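You operate a simulated robot arm through the tools that you are given. There is no shell and no other tool. Be economical: measure what you need, move in short steps, check, and stop when the job is done.

The job below is to be done with a simulated robot arm. You get a single attempt, and the scene is never put back.

TASK
Check the green module and sort it into the rack.
Fine: it sits in the teal carriage: push that home, press check once; GOOD or FAULT side as shown; leave the carriage out.

It is judged by the outcome, as a careful person would: the job done as asked, and still so three seconds after it is handed in. It fails if anything else is knocked over, pushed out of place, dropped, spilled or broken.

THE ROBOT
A 7-joint arm with a two-finger parallel gripper, fixed in place. Base frame: the origin is at the foot of the arm, x ahead of it, y to its left, z up; the work surface is at about z = 0. Readings come in mm, degrees, newtons and seconds.
With the tool pointing down near the work surface it reaches from about 240 to 620 mm from the base axis. Its first joint turns from -66.0 to 66.0 degrees. Payload 2.6 kg.
Tool frame: the origin (TCP) lies between the finger pads and is the grasp point; the fingertips stand 30 mm ahead of it; z points along the fingers, y is the line along which they close. The gripper opens to 94 mm. The fingers are 28 mm wide and 10 mm thick; the gripper's body (50 by 96 mm) begins 55 mm behind the TCP.
Orientation is that of the tool frame in the base frame, as a unit quaternion [w, x, y, z]. With the fingers straight down and closing along the base's y, the tool's x points along the base's -x, its y along +y and its z along -z.

THE INTERFACE
- The arm moves only by the tool jog_arm. Its argument "rows" is a list that holds one entry, the list of rows, each a list of 7 numbers: the shift along the tool's x, y, z in cm, then the turn, a rotation vector about the tool's x, y, z in degrees, then the opening, from 0 (shut) to 1 (fully open). In form: [[[dx, dy, dz, wx, wy, wz, jaw], ...]]. A call has 1 to 8 rows; each row shifts and turns the commanded pose from where the row before left it, along the tool's axes as they then stand. Each row takes 0.2 s and may step no farther than 50 mm and 8.6 degrees from the row before; otherwise, or with a gripper value out of range, the whole call is refused. A pose out of reach is approached as far as the arm can. The call stops where the force on the tool passes 70 N (or 10 N more than at its start, if that is more) or the arm is blocked; 0.2 s more then pass. Each finger travels about 72 mm/s and halts on what it meets, pressing with about 35 N; the grip force reading is that of the motor and also rises with nothing between the fingers. The clock runs only during rows and for 0.2 s after the last one: add rows that do not move to give the fingers time. The reply holds the time, the measured pose of the TCP, the force on the tool along the base axes, the opening and the grip force, in the units named above and with some noise, with the torque about the TCP (base axes, N m) and any sound that the robot's microphone picked up, and new pictures: "show" is both (left out), scene, wrist or none.
- Cameras (640 x 400 px; columns grow to the right, rows downward): "scene" is fixed at [29.5, 469.7, 522.6]; the picture's right is [-0.51, -0.86, 0.00], its down [-0.79, 0.47, -0.39] and it looks along [0.34, -0.20, -0.92] (base axes); focal length 214 px, centre (320, 200). "wrist" rides on the gripper at [76, 14, -102] in the tool frame; the picture's right is [-0.18, 0.98, 0.00], its down [-0.75, -0.14, -0.64] and it looks along [-0.63, -0.12, 0.77] (tool axes); focal length 243 px, centre (320, 200). There is no depth. A picture from a camera that has moved, and an enlarged one, comes with that camera's place and axes in the base frame and with its lens.
- zoom(camera, box): a new picture of the part [left, top, right, bottom] of that camera's present view, enlarged. It takes no simulated time.
- sign_off(): hands the job in; it is judged then, once.

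Work in short steps. Places have to be worked out from the pictures, the camera data and where the tool is seen: move nearer, look again, correct. Check each grasp and each placing, and mend what went wrong. You have 120 turns and 200 pictures in all, those below and enlarged ones among them. Open the gripper and draw the arm clear of the work before you hand the job in, unless the task says otherwise; then end with one line.

The tools are called as a command line: name --argument value ..., lists and objects as JSON in quotes. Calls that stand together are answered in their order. jog_arm: Moves the arm, as the interface text tells. Its arguments: {"type":"object","properties":{"rows":{"type":"array","items":{"type":"array","items":{"type":"array","items":{"type":"number"}}}},"show":{"type":"string","enum":["both","scene","wrist","none"]}},"required":["rows"]} The other tools are called the same way: zoom (camera, box) takes an enlarged picture of a part of a camera's view; sign_off () hands the job in.

At the start:

```text
time_s: 0.0
tool_pos: [280.8, 227.8, 397.0]
orientation: [0.001, 0.0, 1.0, 0.0]
force: [0.3, 1.0, 0.1]
moment: [0.01, 0.0, -0.02]
opening: 94.0
grasp_force: 0.0
```

scene: 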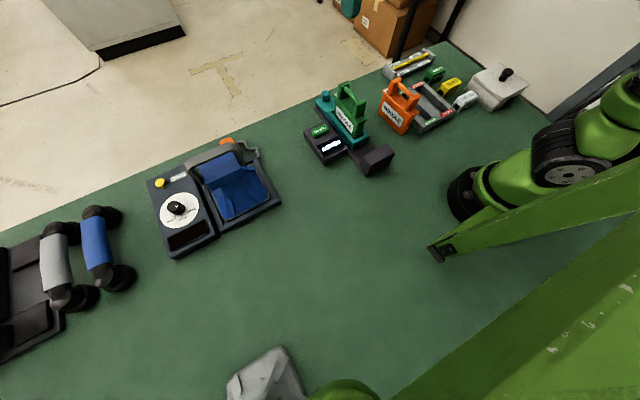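
wrist: 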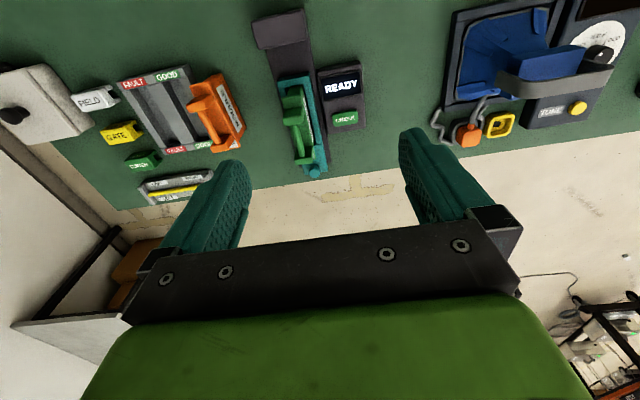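

I see the teal carriage with the green module next to a READY display, with a rack near the orange module. I'll zoom in on both for detail.

zoom --camera "scene" --box '[290, 40, 540, 190]'

zoom --camera "wrist" --box '[60, 0, 380, 200]'

```text
2.56 times, centred on (415, 115) of scene
camera zoom: at [29.5, 469.7, 522.6], right [-0.51, -0.86, 0.0], down [-0.79, 0.47, -0.39], along [0.34, -0.2, -0.92], focal length 549 px, centre (77, 418)
```

zoom: 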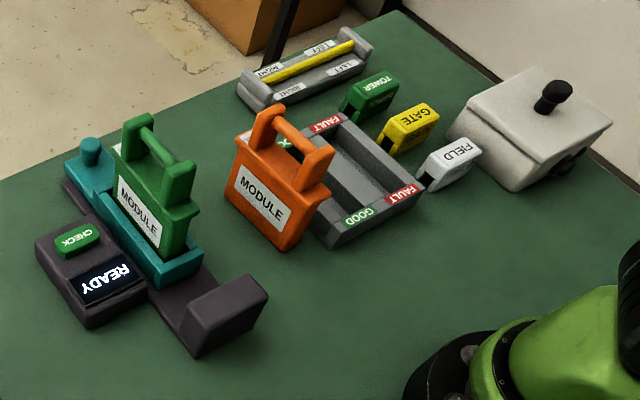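

```text
2.00 times, centred on (220, 100) of wrist
camera zoom: at [204.0, 242.1, 498.6], right [0.18, 0.98, 0.0], down [0.75, -0.14, 0.64], along [0.63, -0.12, -0.77], focal length 485 px, centre (520, 400)
```

zoom: 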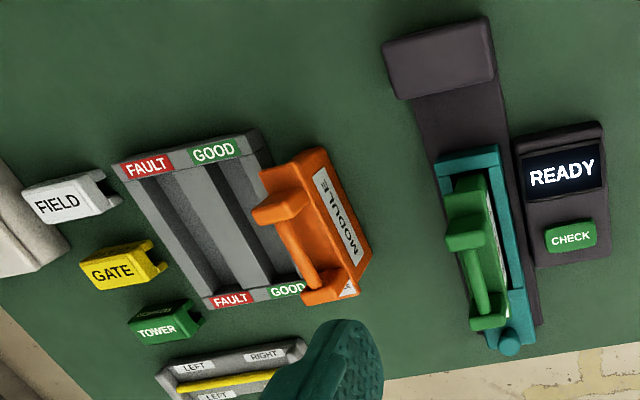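

Rough triangulation puts the carriage on a rail along x at y≈178, with the module handle high at about z 150. The rack is near y −40 to −110. I'll make a modest move to get a second wrist view for accurate measurement.

jog_arm --rows '[[[2.0, -2, 2, 0, 0, 0, 1], [2, -2, 2, 0, 0, 0, 1], [0, -2, 2, 0, 0, 0, 1], [0, 0, 0, 0, 0, 0, 1], [0, 0, 0, 0, 0, 0, 1]]]' --show "wrist"

```text
time_s: 1.2
tool_pos: [240.0, 168.9, 336.0]
orientation: [0.001, 0.0, 1.0, 0.0]
force: [0.1, -0.6, 0.0]
moment: [0.01, 0.0, 0.03]
opening: 94.1
grasp_force: 0.2
camera wrist: at [164.4, 182.3, 437.9], right [0.18, 0.98, 0.0], down [0.75, -0.14, 0.64], along [0.63, -0.12, -0.77], focal length 243 px, centre (320, 200)
```

wrist: 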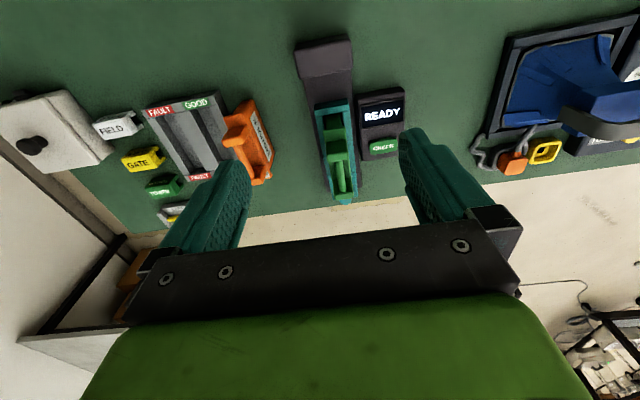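

zoom --camera "wrist" --box '[270, 20, 430, 220]'

zoom --camera "wrist" --box '[80, 60, 300, 200]'

zoom --camera "scene" --box '[290, 70, 410, 190]'

zoom --camera "scene" --box '[370, 60, 490, 140]'

```text
2.00 times, centred on (350, 120) of wrist
camera zoom: at [164.4, 182.3, 437.9], right [0.18, 0.98, 0.0], down [0.75, -0.14, 0.64], along [0.63, -0.12, -0.77], focal length 485 px, centre (260, 360)
```

zoom: 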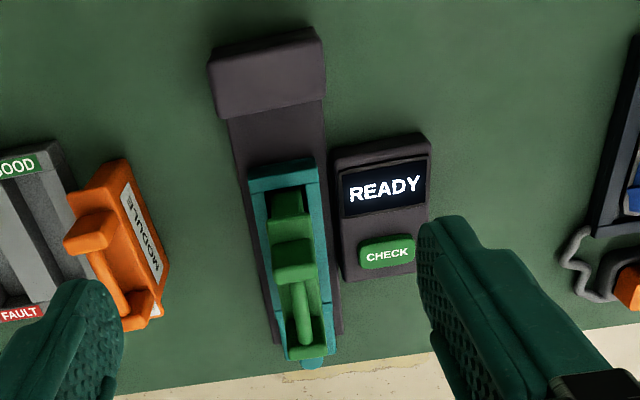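

```text
2.86 times, centred on (190, 130) of wrist
camera zoom: at [164.4, 182.3, 437.9], right [0.18, 0.98, 0.0], down [0.75, -0.14, 0.64], along [0.63, -0.12, -0.77], focal length 693 px, centre (691, 400)
```

zoom: 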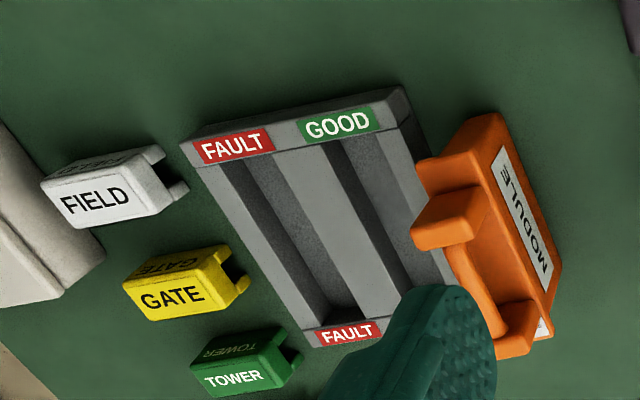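

```text
3.33 times, centred on (350, 130) of scene
camera zoom: at [29.5, 469.7, 522.6], right [-0.51, -0.86, 0.0], down [-0.79, 0.47, -0.39], along [0.34, -0.2, -0.92], focal length 715 px, centre (220, 433)
```

zoom: 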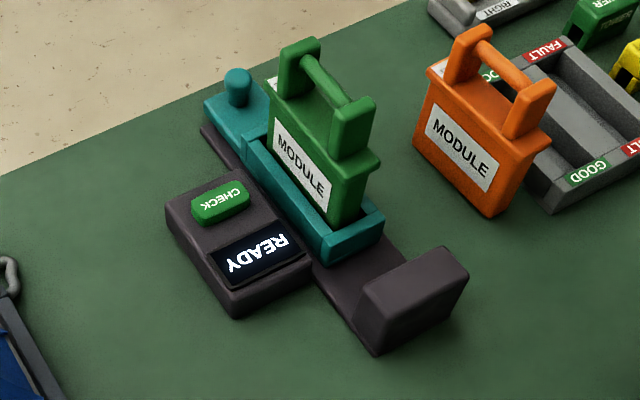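

```text
5.00 times, centred on (430, 100) of scene
camera zoom: at [29.5, 469.7, 522.6], right [-0.51, -0.86, 0.0], down [-0.79, 0.47, -0.39], along [0.34, -0.2, -0.92], focal length 1072 px, centre (-230, 700)
```

zoom: 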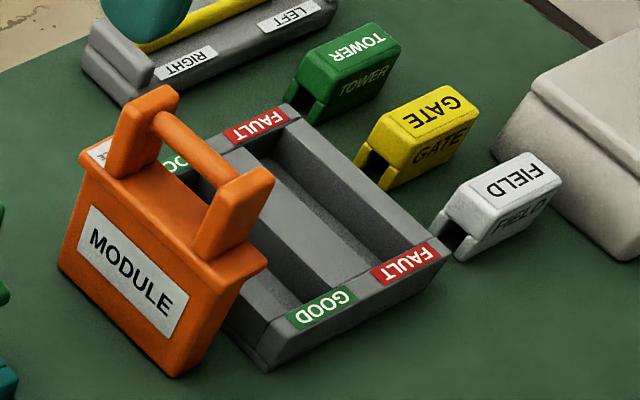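

Triangulated: handle posts at x≈333 and 417, y≈176, top z≈131, and the pull knob at about (483, 180), top z≈62. I'll move over the knob at a safe height and look.

jog_arm --rows '[[[-4.5, 0.2, 0, 0, 0, 0, 0.6], [-4.5, 0.2, 0, 0, 0, 0, 0.6], [-4.5, 0.2, 1, 0, 0, 0, 0.6], [-4.5, 0.2, 3, 0, 0, 0, 0.6], [-4.5, 0.2, 4, 0, 0, 0, 0.6], [-1.8, 0.1, 4, 0, 0, 0, 0.6], [0, 0, 0, 0, 0, 0, 0.6], [0, 0, 0, 0, 0, 0, 0.6]]]' --show "both"

```text
refused: row 4 steps farther than a row can; nothing moved
```

The combined step was too long, so I'm splitting the move into smaller rows.

jog_arm --rows '[[[-4.5, 0.2, 0, 0, 0, 0, 0.6], [-4.5, 0.2, 0, 0, 0, 0, 0.6], [-4.5, 0.2, 1, 0, 0, 0, 0.6], [-4, 0.2, 2.5, 0, 0, 0, 0.6], [-4, 0.2, 2.5, 0, 0, 0, 0.6], [-2.8, 0.1, 3.5, 0, 0, 0, 0.6], [0, 0, 4, 0, 0, 0, 0.6], [0, 0, 0, 0, 0, 0, 0.6]]]' --show "both"

```text
time_s: 3.0
tool_pos: [483.9, 179.9, 202.8]
orientation: [0.0, 0.0, 1.0, -0.001]
force: [0.6, 0.0, 0.8]
moment: [0.02, 0.0, 0.02]
opening: 56.3
grasp_force: 0.0
camera wrist: at [408.2, 193.5, 304.3], right [0.18, 0.98, 0.0], down [0.75, -0.14, 0.64], along [0.63, -0.12, -0.77], focal length 243 px, centre (320, 200)
```

scene: 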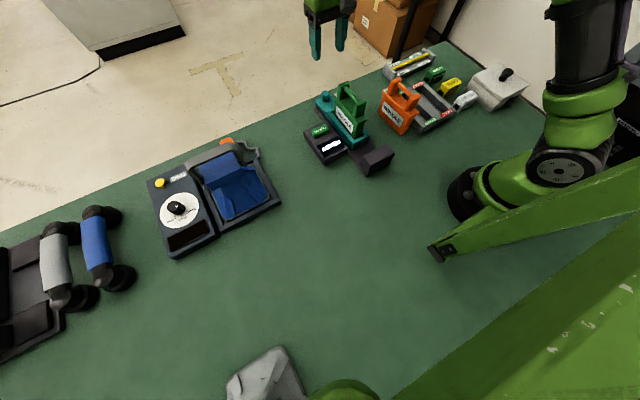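
wrist: 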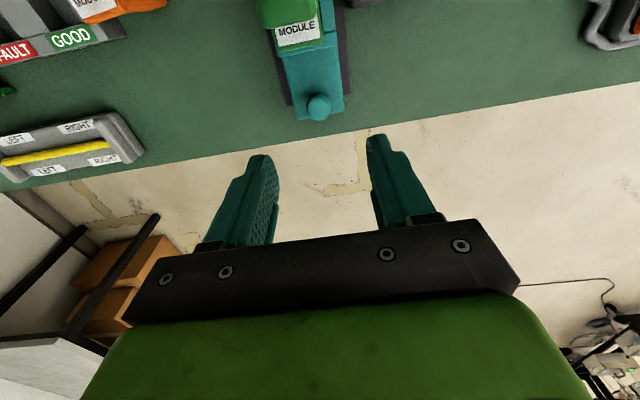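

The knob reads at about (489, 177). I'll zoom in to see its size and height.

zoom --camera "wrist" --box '[250, 0, 410, 140]'

zoom --camera "scene" --box '[290, 70, 410, 190]'

```text
2.86 times, centred on (330, 70) of wrist
camera zoom: at [408.2, 193.5, 304.3], right [0.18, 0.98, 0.0], down [0.75, -0.14, 0.64], along [0.63, -0.12, -0.77], focal length 693 px, centre (291, 571)
```

zoom: 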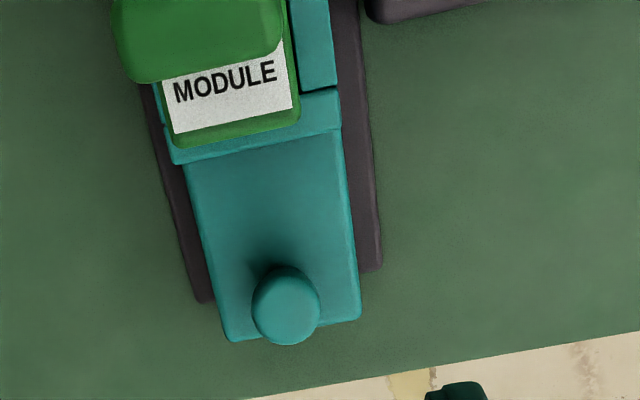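

```text
3.33 times, centred on (350, 130) of scene
camera zoom: at [29.5, 469.7, 522.6], right [-0.51, -0.86, 0.0], down [-0.79, 0.47, -0.39], along [0.34, -0.2, -0.92], focal length 715 px, centre (220, 433)
```

zoom: 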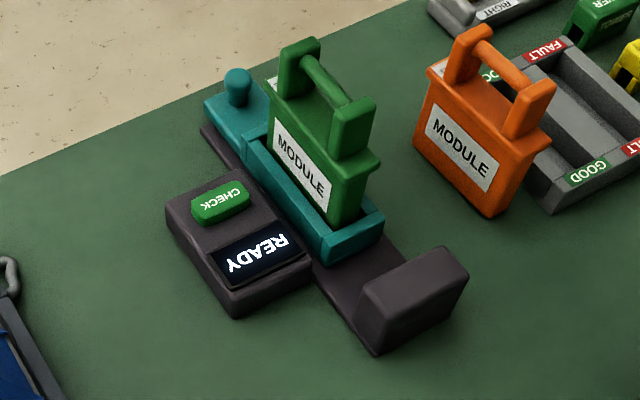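

Two views agree that the knob top is at (492, 177, 57), about 24 mm across. I'm descending around it with the tips at z≈40, then closing.

jog_arm --rows '[[[-0.8, -0.3, 3, 0, 0, 0, 0.6], [0, 0, 3.3, 0, 0, 0, 0.6], [0, 0, 3, 0, 0, 0, 0.6], [0, 0, 2, 0, 0, 0, 0.6], [0, 0, 2, 0, 0, 0, 0.6], [0, 0, 0, 0, 0, 0, 0.6]]]' --show "both"

```text
time_s: 4.4
tool_pos: [491.6, 175.3, 70.5]
orientation: [0.0, -0.001, 1.0, 0.0]
force: [-0.7, 0.1, -0.6]
moment: [-0.02, 0.0, -0.02]
opening: 56.4
grasp_force: 0.2
camera wrist: at [414.8, 190.1, 171.6], right [0.18, 0.98, 0.0], down [0.75, -0.14, 0.64], along [0.63, -0.12, -0.77], focal length 243 px, centre (320, 200)
```

scene: 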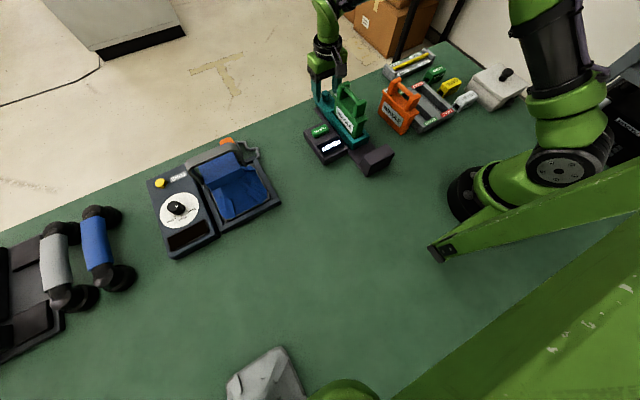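
wrist: 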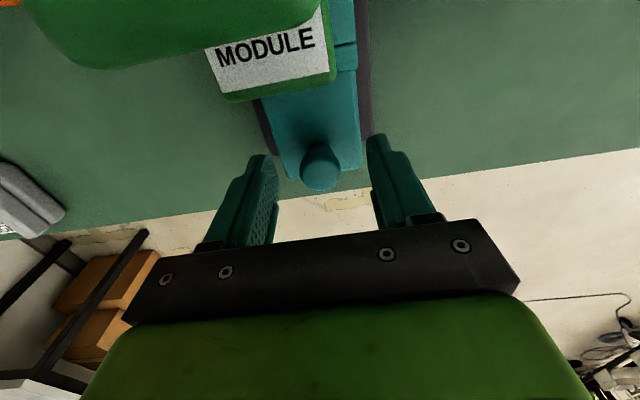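

The knob appears centred between the fingertips in y. I'm zooming in to check its x and height.

zoom --camera "wrist" --box '[240, 90, 400, 220]'

zoom --camera "scene" --box '[290, 60, 390, 160]'

```text
3.08 times, centred on (320, 155) of wrist
camera zoom: at [414.8, 190.1, 171.6], right [0.18, 0.98, 0.0], down [0.75, -0.14, 0.64], along [0.63, -0.12, -0.77], focal length 746 px, centre (320, 338)
```

zoom: 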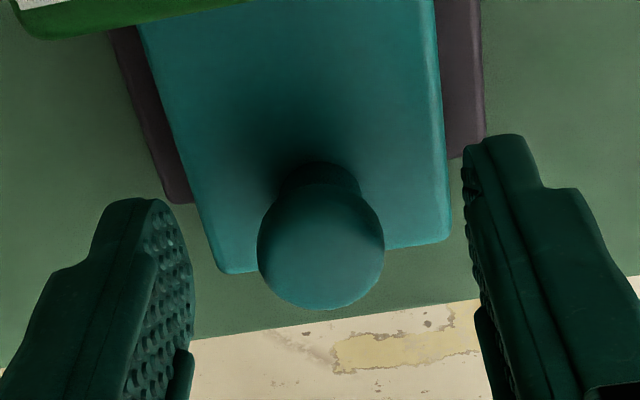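

```text
4.00 times, centred on (340, 110) of scene
camera zoom: at [29.5, 469.7, 522.6], right [-0.51, -0.86, 0.0], down [-0.79, 0.47, -0.39], along [0.34, -0.2, -0.92], focal length 858 px, centre (240, 560)
```

zoom: 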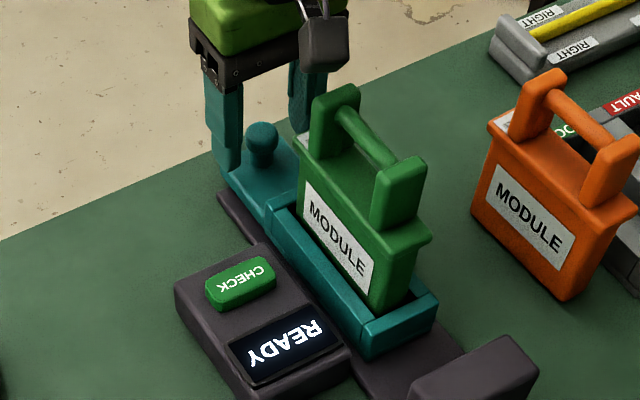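

The knob is a mushroom head centred at about (492, 176, 50), right between the fingers. I'm lowering slightly and closing on it.

jog_arm --rows '[[[0, 0, 0.4, 0, 0, 0, 0.6], [0, 0, 0, 0, 0, 0, 0], [0, 0, 0, 0, 0, 0, 0], [0, 0, 0, 0, 0, 0, 0], [0, 0, 0, 0, 0, 0, 0]]]' --show "wrist"

```text
time_s: 5.6
tool_pos: [490.4, 175.4, 64.9]
orientation: [0.0, 0.001, 1.0, -0.001]
force: [-1.6, -4.7, -0.8]
moment: [-0.1, 0.06, -0.09]
opening: 25.6
grasp_force: 44.9
camera wrist: at [414.6, 189.3, 167.2], right [0.18, 0.98, 0.0], down [0.75, -0.14, 0.64], along [0.63, -0.12, -0.77], focal length 243 px, centre (320, 200)
```

wrist: 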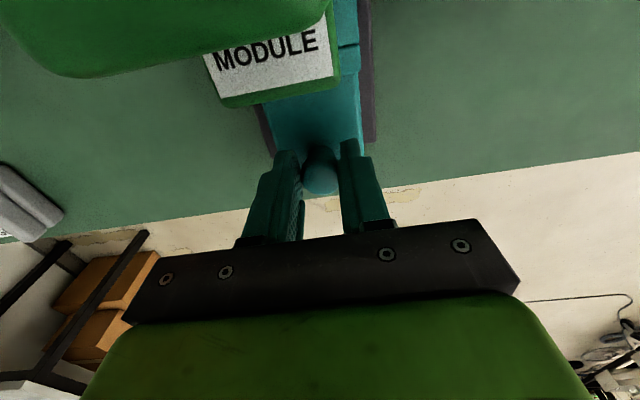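

The knob is held at 25.6 mm. I'm pushing the carriage toward the end block in small steps and watching the force.

jog_arm --rows '[[[0.8, 0, 0, 0, 0, 0, 0], [0.8, 0, 0, 0, 0, 0, 0], [0.8, 0, 0, 0, 0, 0, 0], [0.8, 0, 0, 0, 0, 0, 0]]]' --show "scene"

```text
time_s: 6.6
tool_pos: [461.1, 173.8, 64.6]
orientation: [0.001, 0.0, 1.0, 0.0]
force: [1.0, -10.3, 5.6]
moment: [-0.2, 0.51, -0.14]
opening: 25.2
grasp_force: 45.2
```

scene: 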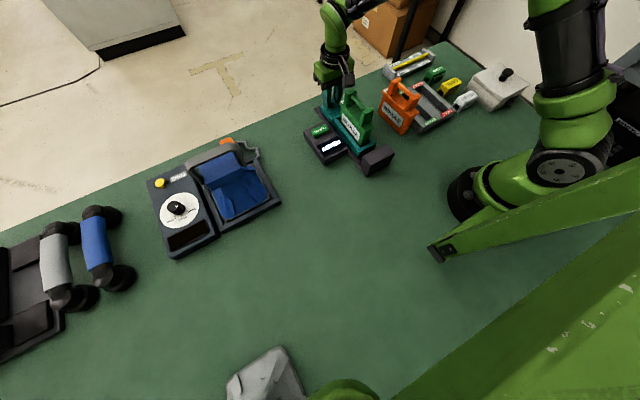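

The carriage moves. The lateral load suggests the rail is slightly skewed, so I'm adding a small −y correction and continuing.

jog_arm --rows '[[[0.5, -0.2, 0, 0, 0, 0, 0], [0.5, -0.03, 0, 0, 0, 0, 0], [0.5, -0.03, 0, 0, 0, 0, 0], [0.5, -0.03, 0, 0, 0, 0, 0], [0.5, -0.03, 0, 0, 0, 0, 0]]]' --show "scene"

zoom --camera "scene" --box '[300, 70, 410, 190]'

```text
time_s: 7.8
tool_pos: [438.5, 174.8, 65.6]
orientation: [0.008, -0.004, 1.0, 0.002]
force: [38.2, 18.8, -20.9]
moment: [0.29, -0.72, 0.07]
opening: 25.9
grasp_force: 45.7
```

scene: 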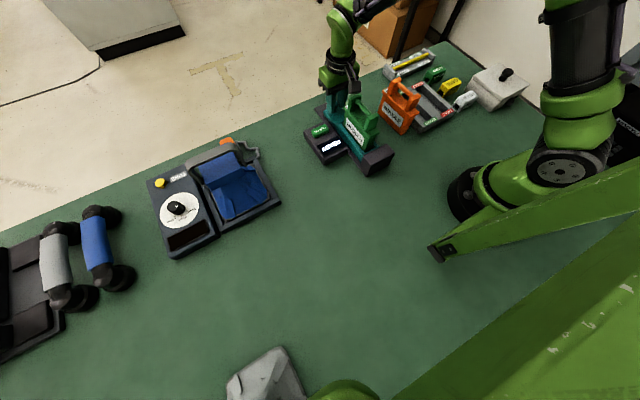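

```text
3.33 times, centred on (355, 130) of scene
camera zoom: at [29.7, 469.8, 522.5], right [-0.51, -0.86, 0.0], down [-0.79, 0.47, -0.39], along [0.34, -0.2, -0.92], focal length 715 px, centre (203, 433)
```

zoom: 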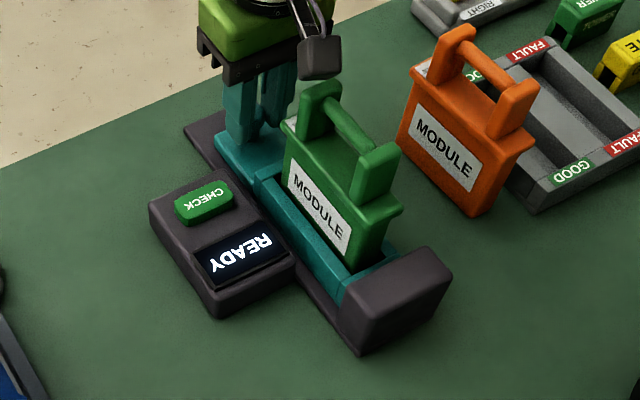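

38 N resistance and the picture show the carriage seated against the end block. I'm relaxing the load, then opening and rising clear.

jog_arm --rows '[[[0, 0.2, 0, 0, 0, 0, 0], [-0.1, 0, 0, 0, 0, 0, 0.3], [0, 0, 0, 0, 0, 0, 0.55], [0, 0, 0, 0, 0, 0, 0.55], [0, 0, -3, 0, 0, 0, 0.55], [0, 0, -5, 0, 0, 0, 0.55], [0, 0, -5, 0, 0, 0, 0.55]]]' --show "both"

zoom --camera "scene" --box '[300, 70, 410, 190]'

```text
time_s: 9.4
tool_pos: [434.9, 175.2, 194.1]
orientation: [0.0, 0.0, 1.0, 0.0]
force: [-0.1, -0.4, -0.6]
moment: [0.0, 0.0, -0.03]
opening: 51.6
grasp_force: 0.1
camera wrist: at [359.3, 189.2, 296.4], right [0.18, 0.98, 0.0], down [0.75, -0.14, 0.64], along [0.63, -0.12, -0.77], focal length 243 px, centre (320, 200)
```

scene: 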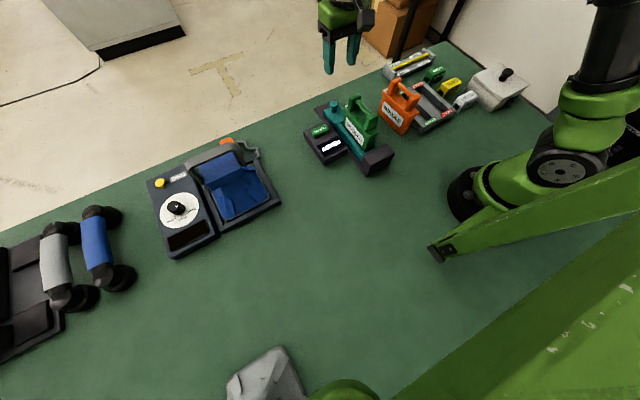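
wrist: 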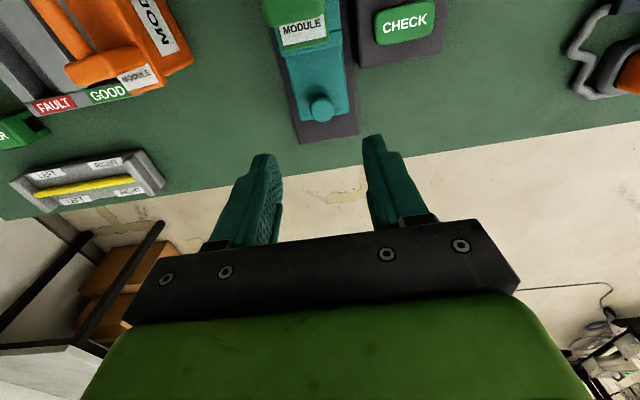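

```text
3.33 times, centred on (355, 130) of scene
camera zoom: at [29.5, 469.7, 522.6], right [-0.51, -0.86, 0.0], down [-0.79, 0.47, -0.39], along [0.34, -0.2, -0.92], focal length 715 px, centre (203, 433)
```

zoom: 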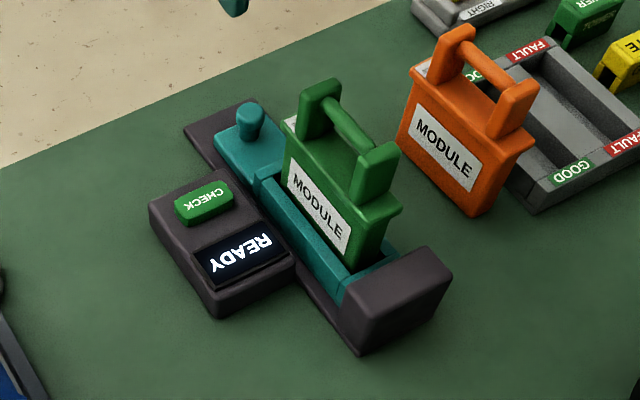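

The carriage stayed home. Two-view triangulation puts the CHECK button top at (389, 257, 39). I'm closing the fingers and hovering over it.

jog_arm --rows '[[[0, 4.2, 0, 0, 0, 0, 0], [2.3, 4.0, 0, 0, 0, 0, 0], [2.3, 0, 2, 0, 0, 0, 0], [0, 0, 4, 0, 0, 0, 0], [0, 0, 4, 0, 0, 0, 0], [0, 0, 0, 0, 0, 0, 0]]]' --show "both"

zoom --camera "scene" --box '[280, 70, 390, 190]'

```text
time_s: 10.8
tool_pos: [388.9, 256.7, 94.5]
orientation: [0.0, 0.0, 1.0, 0.0]
force: [0.7, 0.4, -0.1]
moment: [0.01, -0.01, -0.03]
opening: 0.2
grasp_force: 33.4
camera wrist: at [312.6, 270.1, 196.8], right [0.18, 0.98, 0.0], down [0.75, -0.14, 0.64], along [0.63, -0.12, -0.77], focal length 243 px, centre (320, 200)
```

scene: 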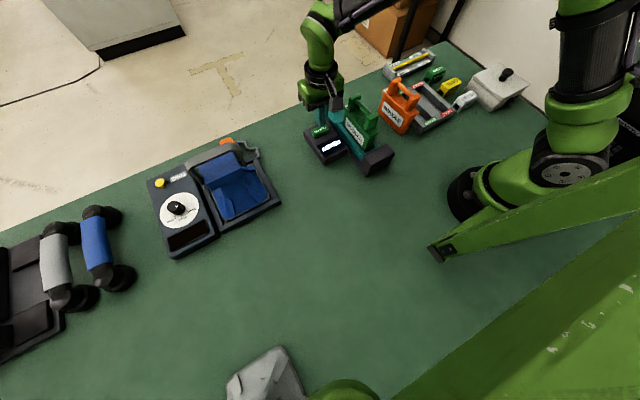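
wrist: 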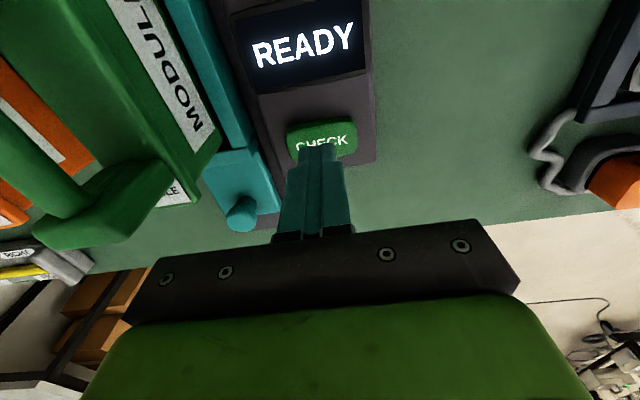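

```text
3.33 times, centred on (335, 130) of scene
camera zoom: at [29.5, 469.7, 522.6], right [-0.51, -0.86, 0.0], down [-0.79, 0.47, -0.39], along [0.34, -0.2, -0.92], focal length 715 px, centre (270, 433)
```

zoom: 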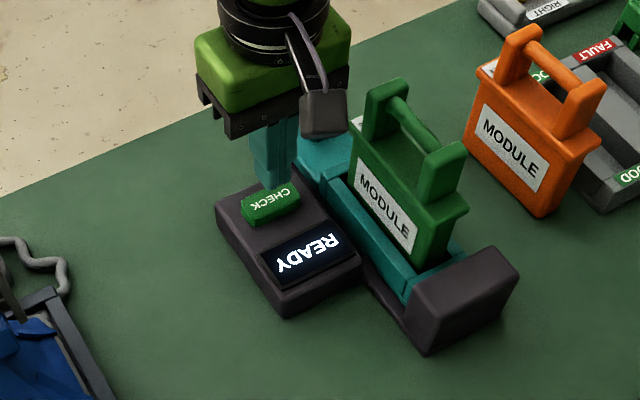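

The tip is centred over the button. I'm going down to near contact, then making one slow press.

jog_arm --rows '[[[0, 0, 2.0, 0, 0, 0, 0], [0, 0, 0.3, 0, 0, 0, 0], [0, 0, 0.3, 0, 0, 0, 0], [0, 0, 0.3, 0, 0, 0, 0], [0, 0, 0, 0, 0, 0, 0]]]' --show "wrist"

```text
time_s: 12.0
tool_pos: [390.2, 256.7, 65.7]
orientation: [0.0, 0.0, 1.0, -0.001]
force: [-1.1, -2.3, 5.1]
moment: [-0.03, 0.02, -0.05]
opening: 0.1
grasp_force: 33.0
heard: click
camera wrist: at [313.7, 270.8, 167.9], right [0.18, 0.98, 0.0], down [0.75, -0.14, 0.64], along [0.63, -0.12, -0.77], focal length 243 px, centre (320, 200)
```

wrist: 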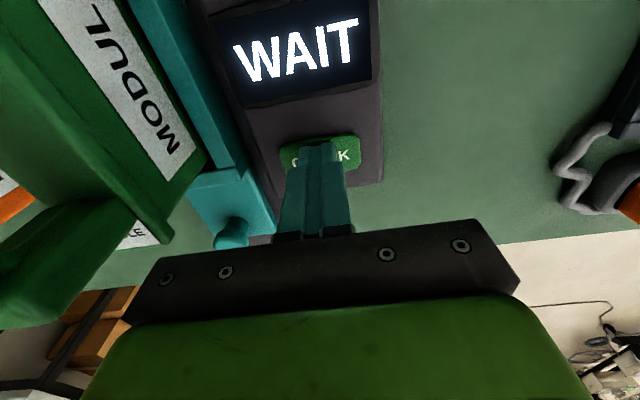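

A click was heard and the display shows WAIT. I'm lifting off and waiting for the result.

jog_arm --rows '[[[0, 0, -3, 0, 0, 0, 0], [0, 0, 0, 0, 0, 0, 0], [0, 0, 0, 0, 0, 0, 0], [0, 0, 0, 0, 0, 0, 0], [0, 0, 0, 0, 0, 0, 0], [0, 0, 0, 0, 0, 0, 0], [0, 0, 0, 0, 0, 0, 0], [0, 0, 0, 0, 0, 0, 0]]]' --show "wrist"

```text
time_s: 13.8
tool_pos: [389.6, 257.3, 95.5]
orientation: [0.0, 0.001, 1.0, 0.0]
force: [-0.7, -0.1, 0.5]
moment: [0.04, 0.04, 0.0]
opening: 0.0
grasp_force: 32.4
camera wrist: at [313.3, 271.4, 198.0], right [0.18, 0.98, 0.0], down [0.75, -0.14, 0.64], along [0.63, -0.12, -0.77], focal length 243 px, centre (320, 200)
```

wrist: 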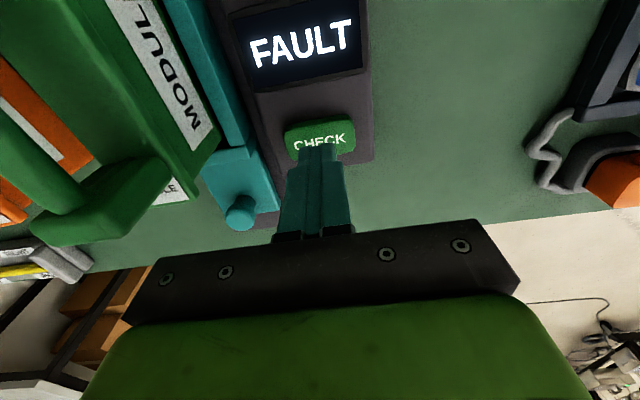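

The result is FAULT. Now I'm going back up and over the knob at about (437, 175) to pull the carriage out.

jog_arm --rows '[[[0, 0, -5, 0, 0, 0, 0.3], [0, 0, -5, 0, 0, 0, 0.6], [-2.4, -4.1, 0, 0, 0, 0, 0.6], [-2.4, -4.1, 0, 0, 0, 0, 0.6], [0, 0, 4.5, 0, 0, 0, 0.6], [0, 0, 0, 0, 0, 0, 0.6]]]' --show "wrist"

```text
time_s: 15.2
tool_pos: [439.1, 176.8, 151.6]
orientation: [0.0, 0.0, 1.0, 0.0]
force: [0.2, -0.2, 0.2]
moment: [-0.01, 0.02, 0.01]
opening: 56.3
grasp_force: 0.0
camera wrist: at [363.0, 190.7, 253.8], right [0.18, 0.98, 0.0], down [0.75, -0.14, 0.64], along [0.63, -0.12, -0.77], focal length 243 px, centre (320, 200)
```

wrist: 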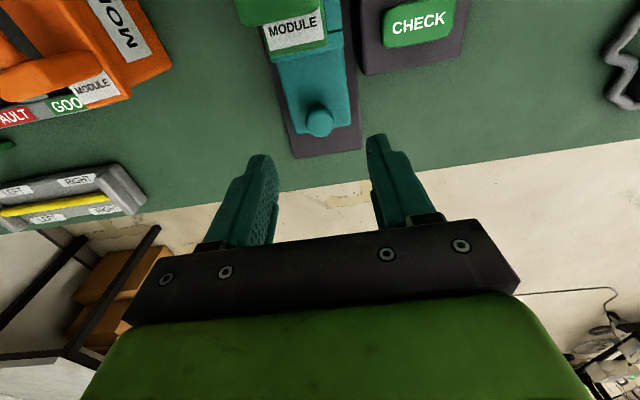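

The knob is at about (441, 176). I'm narrowing the opening to stay clear of the READY box, then descending and gripping.

jog_arm --rows '[[[-0.1, 0, 3, 0, 0, 0, 0.45], [0, 0, 3, 0, 0, 0, 0.45], [0, 0, 2.5, 0, 0, 0, 0.45], [0, 0, 0, 0, 0, 0, 0.45], [0, 0, 0, 0, 0, 0, 0], [0, 0, 0, 0, 0, 0, 0], [0, 0, 0, 0, 0, 0, 0]]]' --show "wrist"

```text
time_s: 16.8
tool_pos: [439.3, 175.2, 65.7]
orientation: [0.0, -0.002, 1.0, 0.001]
force: [3.7, 13.7, -8.2]
moment: [0.27, -0.33, 0.11]
opening: 25.9
grasp_force: 45.2
camera wrist: at [362.2, 188.5, 166.9], right [0.18, 0.98, 0.0], down [0.75, -0.14, 0.64], along [0.63, -0.11, -0.77], focal length 243 px, centre (320, 200)
```

wrist: 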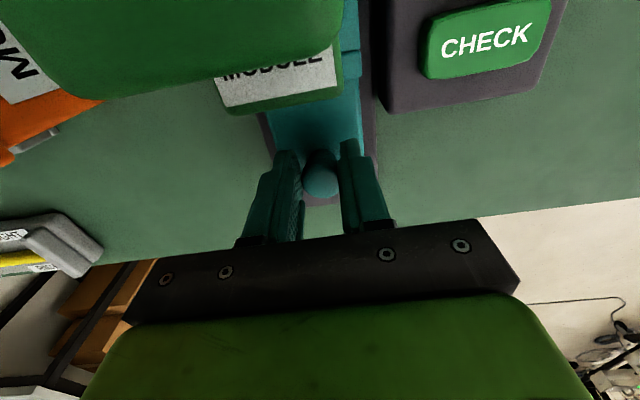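

The knob is gripped. I'm pulling the carriage out to its original position (x≈491).

jog_arm --rows '[[[-0.8, 0.1, 0, 0, 0, 0, 0], [-0.9, 0, 0, 0, 0, 0, 0], [-0.9, 0, 0, 0, 0, 0, 0], [-0.9, 0, 0, 0, 0, 0, 0], [-0.9, 0, 0, 0, 0, 0, 0], [-0.8, 0, 0, 0, 0, 0, 0]]]' --show "scene"

zoom --camera "scene" --box '[290, 70, 410, 190]'

```text
time_s: 18.2
tool_pos: [488.1, 174.9, 64.7]
orientation: [-0.003, 0.001, 1.0, -0.002]
force: [-20.5, -0.2, -1.0]
moment: [-0.04, -0.63, 0.0]
opening: 25.7
grasp_force: 45.3
```

scene: 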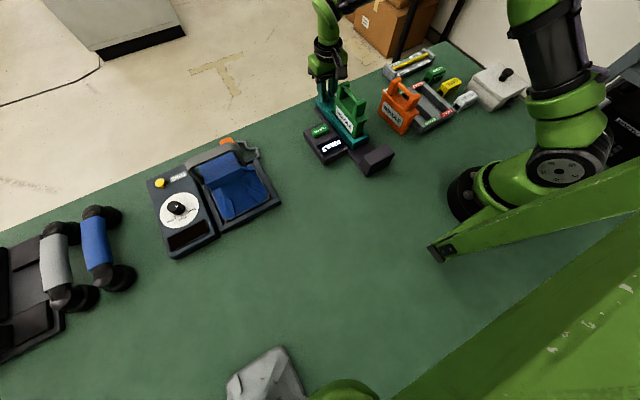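

```text
3.33 times, centred on (350, 130) of scene
camera zoom: at [29.5, 469.7, 522.6], right [-0.51, -0.86, 0.0], down [-0.79, 0.47, -0.39], along [0.34, -0.2, -0.92], focal length 715 px, centre (220, 433)
```

zoom: 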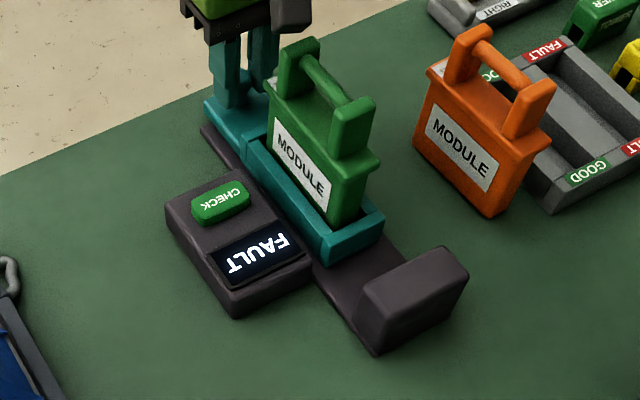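

The carriage hit its outer stop with −20 N and matches its starting position. I'm releasing, rising and moving over the handle (375, 175).

jog_arm --rows '[[[0.2, 0, 0, 0, 0, 0, 0.2], [0, 0, 0, 0, 0, 0, 0.5], [0, 0, 0, 0, 0, 0, 0.5], [0, 0, -4, 0, 0, 0, 0.5], [0, 0, -5, 0, 0, 0, 0.5], [0, 0, -5, 0, 0, 0, 0.5], [0, 0, -5, 0, 0, 0, 0.5]]]' --show "none"

jog_arm --rows '[[[4, 0, -1, 0, 0, 0, 0.5], [4, 0, 0, 0, 0, 0, 0.5], [3.4, 0, 0, 0, 0, 0, 0.5], [0, 0, 0, 0, 0, 0, 0.5]]]' --show "both"

```text
time_s: 19.8
tool_pos: [488.2, 175.8, 259.4]
orientation: [0.0, 0.0, 1.0, 0.0]
force: [-0.4, 0.2, 0.0]
moment: [0.03, 0.02, 0.03]
opening: 46.7
grasp_force: 0.0
```

```text
time_s: 20.8
tool_pos: [371.2, 176.0, 267.8]
orientation: [0.0, -0.001, 1.0, 0.0]
force: [0.0, -0.5, -0.2]
moment: [0.02, 0.01, 0.01]
opening: 47.0
grasp_force: 0.0
camera wrist: at [294.9, 190.8, 370.4], right [0.18, 0.98, 0.0], down [0.75, -0.14, 0.64], along [0.63, -0.12, -0.77], focal length 243 px, centre (320, 200)
```

scene: 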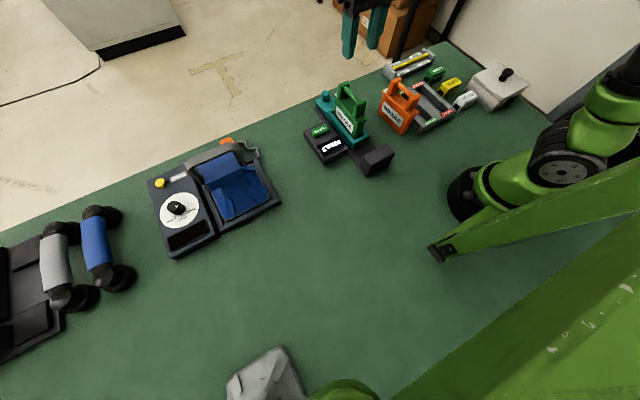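
wrist: 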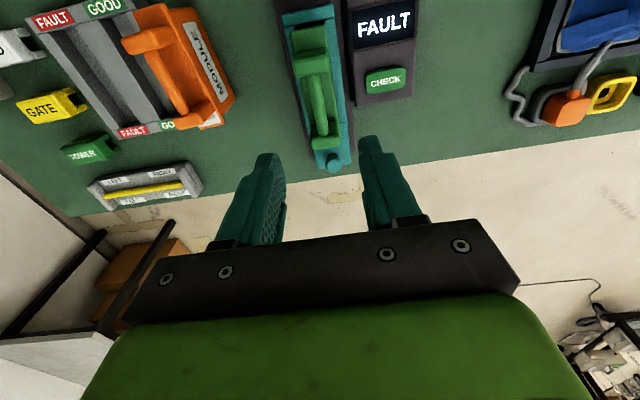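

Good view: the carriage stayed out. I'm zooming on the module and the rack to measure both.

zoom --camera "wrist" --box '[260, 0, 380, 180]'

zoom --camera "wrist" --box '[0, 0, 250, 160]'

```text
2.22 times, centred on (320, 90) of wrist
camera zoom: at [294.9, 190.8, 370.4], right [0.18, 0.98, 0.0], down [0.75, -0.14, 0.64], along [0.63, -0.12, -0.77], focal length 539 px, centre (320, 444)
```

zoom: 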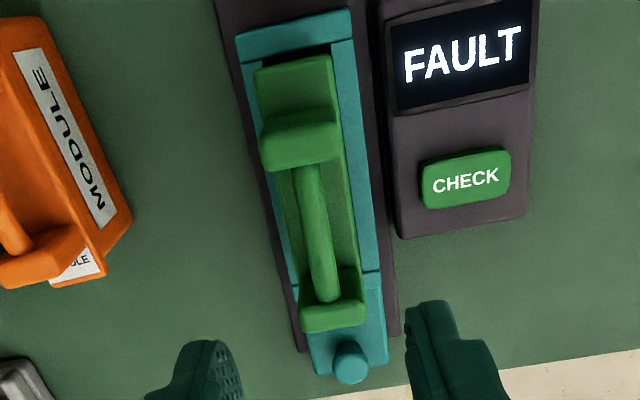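

```text
2.50 times, centred on (125, 80) of wrist
camera zoom: at [294.9, 190.8, 370.4], right [0.18, 0.98, 0.0], down [0.75, -0.14, 0.64], along [0.63, -0.12, -0.77], focal length 606 px, centre (808, 500)
```

zoom: 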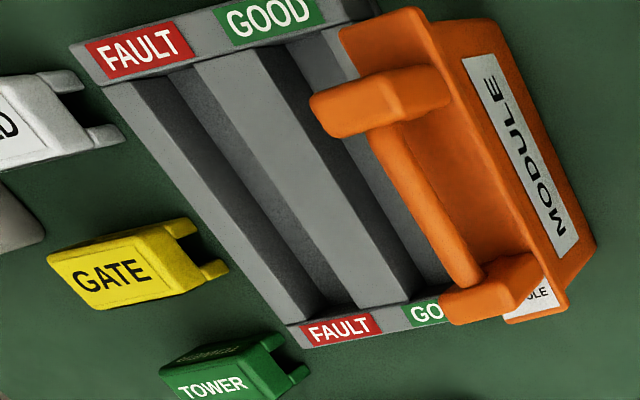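

Handle bar centre is at about (377, 175), posts at z≈132, shoulder z≈100. Before grasping, I'm moving over the rack at the same height to measure the FAULT slot without parallax.

jog_arm --rows '[[[0.8, -4.8, 0, 0, 0, 0, 0.5], [0.8, -4.8, 0, 0, 0, 0, 0.5], [0.8, -4.8, 0, 0, 0, 0, 0.5], [0.8, -4.8, 0, 0, 0, 0, 0.5], [0.8, -4.8, 0, 0, 0, 0, 0.5], [0.8, -4.8, 0, 0, 0, 0, 0.5], [0, 0, 0, 0, 0, 0, 0.5]]]' --show "wrist"

zoom --camera "wrist" --box '[220, 0, 460, 160]'

```text
time_s: 22.4
tool_pos: [324.5, -111.9, 267.4]
orientation: [0.0, 0.001, 1.0, 0.0]
force: [-0.2, 0.9, -0.4]
moment: [0.01, -0.02, -0.03]
opening: 47.2
grasp_force: 0.0
camera wrist: at [248.5, -98.5, 368.8], right [0.18, 0.98, 0.0], down [0.75, -0.14, 0.64], along [0.63, -0.12, -0.77], focal length 243 px, centre (320, 200)
```

wrist: 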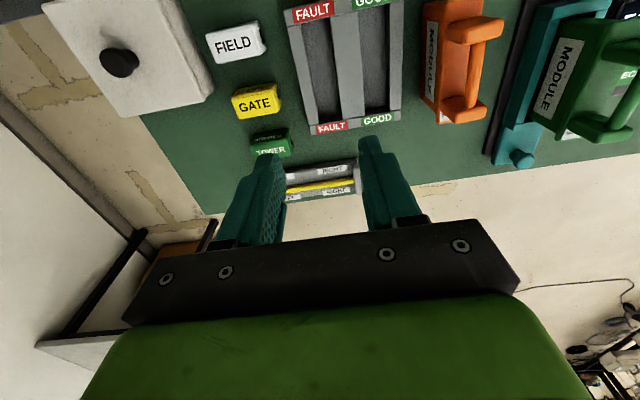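

```text
2.50 times, centred on (340, 80) of wrist
camera zoom: at [248.5, -98.5, 368.8], right [0.18, 0.98, 0.0], down [0.75, -0.14, 0.64], along [0.63, -0.12, -0.77], focal length 606 px, centre (270, 500)
```

zoom: 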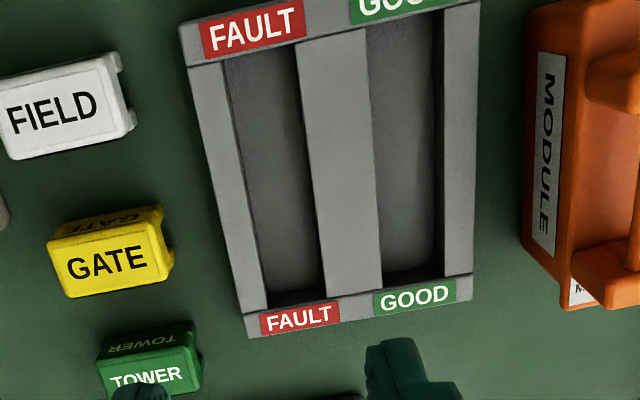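

The FAULT slot spans x 268–385, y −125 to −91, so its centre is (326.5, −108), aligned with x. I'm returning over the green handle and descending partway with a narrower opening.

jog_arm --rows '[[[-0.8, 4.8, 0, 0, 0, 0, 0.35], [-0.8, 4.8, 0, 0, 0, 0, 0.35], [-0.8, 4.8, 0, 0, 0, 0, 0.35], [-0.9, 4.8, 0, 0, 0, 0, 0.35], [-0.9, 4.8, 0, 0, 0, 0, 0.35], [-0.9, 4.7, 0, 0, 0, 0, 0.35], [0, 0, 4.5, 0, 0, 0, 0.35], [0, 0, 4.5, 0, 0, 0, 0.35]]]' --show "both"

zoom --camera "scene" --box '[300, 50, 410, 160]'

zoom --camera "wrist" --box '[240, 40, 400, 220]'

```text
time_s: 24.2
tool_pos: [376.9, 173.6, 175.2]
orientation: [0.0, 0.0, 1.0, 0.0]
force: [-0.6, 0.2, 0.5]
moment: [0.03, 0.02, 0.02]
opening: 32.7
grasp_force: 0.0
camera wrist: at [300.9, 188.2, 277.3], right [0.18, 0.98, 0.0], down [0.75, -0.14, 0.64], along [0.63, -0.12, -0.77], focal length 243 px, centre (320, 200)
```

scene: 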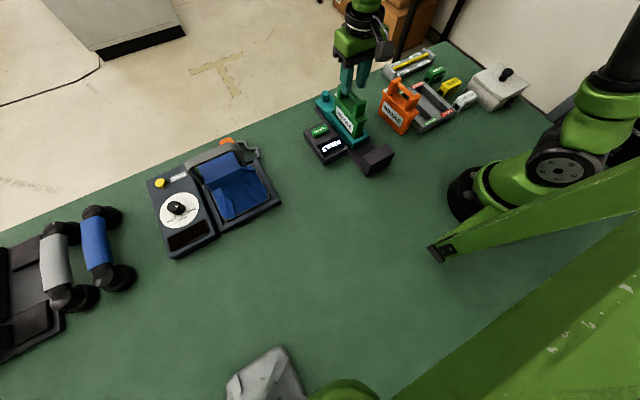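
wrist: 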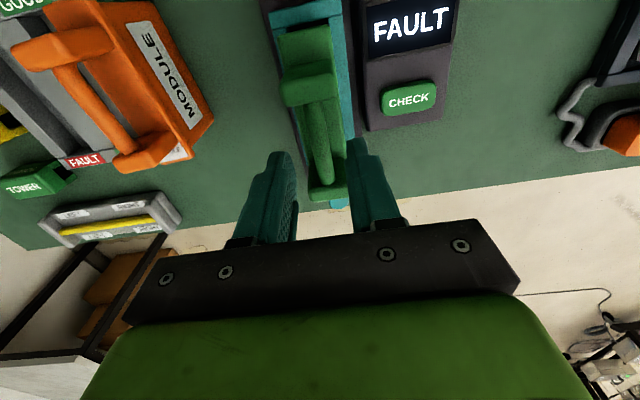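

```text
3.64 times, centred on (355, 105) of scene
camera zoom: at [29.5, 469.7, 522.6], right [-0.51, -0.86, 0.0], down [-0.79, 0.47, -0.39], along [0.34, -0.2, -0.92], focal length 780 px, centre (193, 546)
```

zoom: 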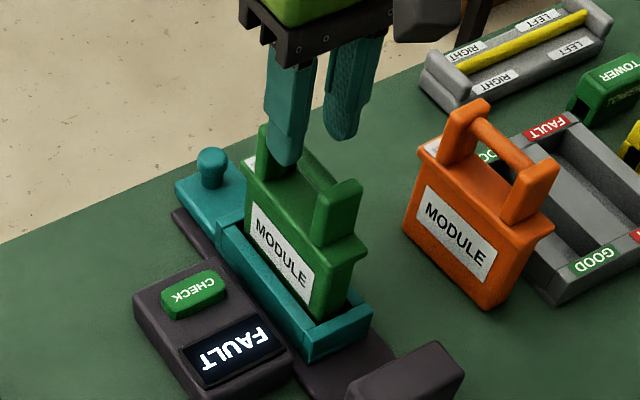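

```text
2.22 times, centred on (320, 130) of wrist
camera zoom: at [300.9, 188.2, 277.3], right [0.18, 0.98, 0.0], down [0.75, -0.14, 0.64], along [0.63, -0.12, -0.77], focal length 539 px, centre (320, 356)
```

zoom: 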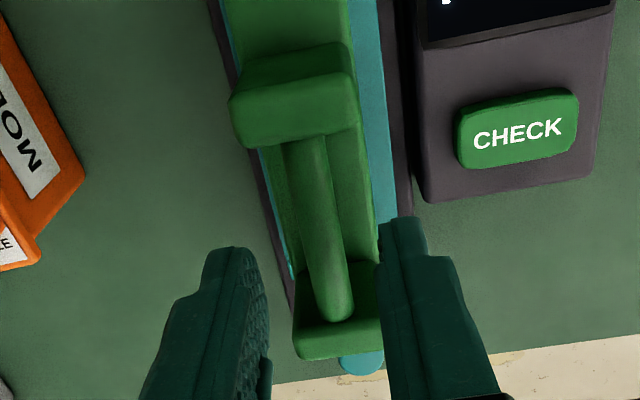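

The handle is centred at (377, 174) and the tool is aligned to it. I'm descending with the tips ending just above the shoulder.

jog_arm --rows '[[[0, 0.05, 2, 0, 0, 0, 0.35], [0, 0, 1.5, 0, 0, 0, 0.35], [0, 0, 0.4, 0, 0, 0, 0.35], [0, 0, 0, 0, 0, 0, 0.35]]]' --show "both"

zoom --camera "scene" --box '[310, 60, 400, 150]'

```text
time_s: 25.2
tool_pos: [376.7, 175.4, 136.7]
orientation: [0.0, 0.001, 1.0, 0.0]
force: [-0.4, -1.2, 0.6]
moment: [0.03, -0.01, -0.03]
opening: 33.0
grasp_force: 0.0
camera wrist: at [300.7, 189.7, 238.6], right [0.18, 0.98, 0.0], down [0.75, -0.14, 0.64], along [0.63, -0.12, -0.77], focal length 243 px, centre (320, 200)
```

scene: 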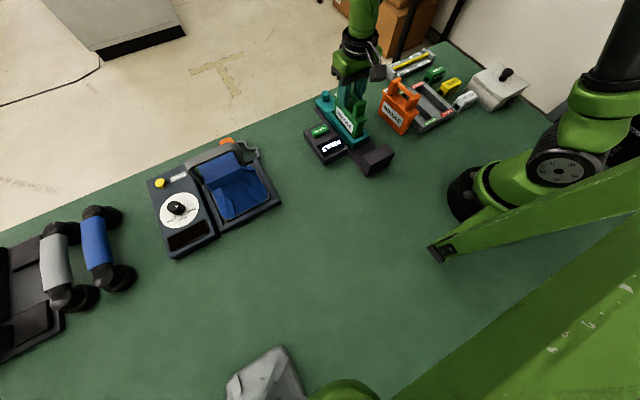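
wrist: 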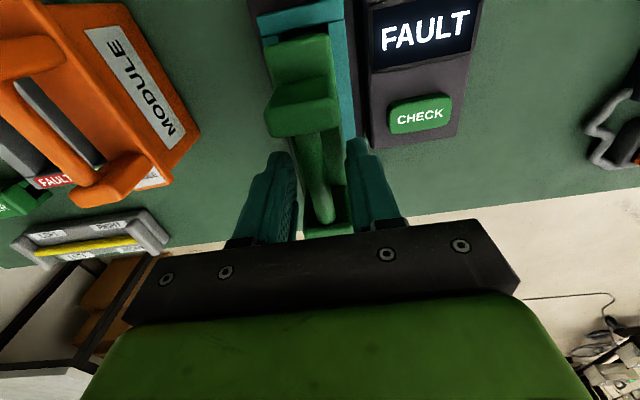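

```text
4.44 times, centred on (355, 105) of scene
camera zoom: at [29.5, 469.7, 522.6], right [-0.51, -0.86, 0.0], down [-0.79, 0.47, -0.39], along [0.34, -0.2, -0.92], focal length 953 px, centre (164, 622)
```

zoom: 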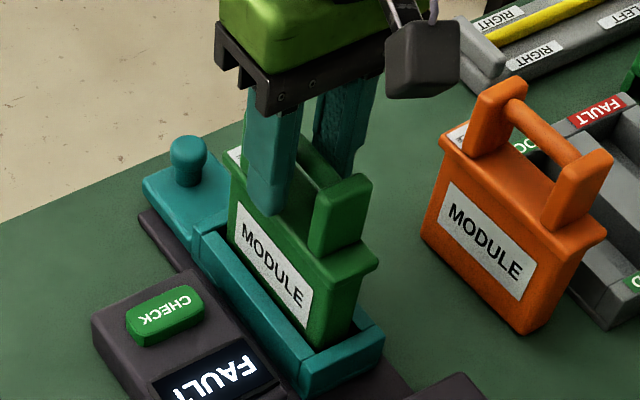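

The fingers straddle the bar with no contact. I'm closing the grip.

jog_arm --rows '[[[0, 0, 0.2, 0, 0, 0, 0.35], [0, 0, 0, 0, 0, 0, 0], [0, 0, 0, 0, 0, 0, 0], [0, 0, 0, 0, 0, 0, 0], [0, 0, 0, 0, 0, 0, 0]]]' --show "both"

zoom --camera "scene" --box '[310, 60, 400, 150]'

```text
time_s: 26.4
tool_pos: [378.2, 175.5, 134.2]
orientation: [0.0, 0.0, 1.0, 0.0]
force: [-0.6, -0.8, -0.4]
moment: [-0.03, 0.0, 0.02]
opening: 15.9
grasp_force: 34.6
camera wrist: at [301.1, 189.7, 236.6], right [0.18, 0.98, 0.0], down [0.75, -0.14, 0.64], along [0.63, -0.12, -0.77], focal length 243 px, centre (320, 200)
```

scene: 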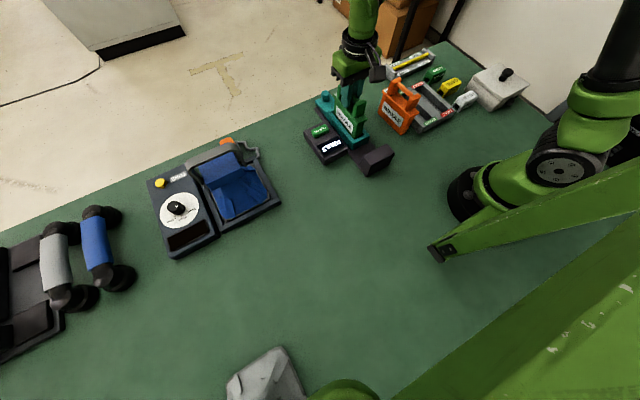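
wrist: 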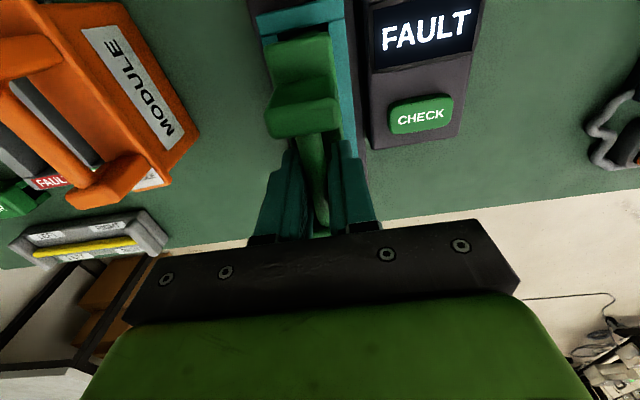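

```text
4.44 times, centred on (355, 105) of scene
camera zoom: at [29.5, 469.7, 522.6], right [-0.51, -0.86, 0.0], down [-0.79, 0.47, -0.39], along [0.34, -0.2, -0.92], focal length 953 px, centre (164, 622)
```

zoom: 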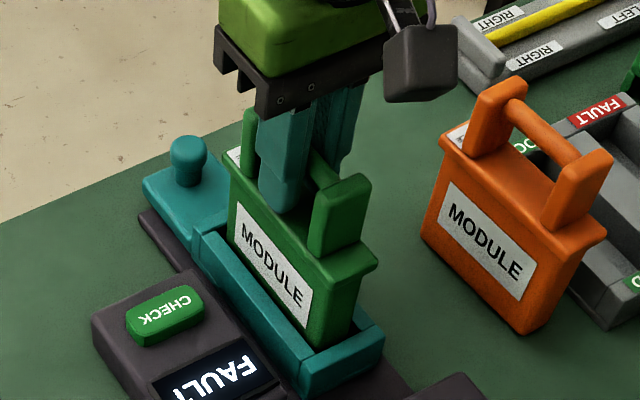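

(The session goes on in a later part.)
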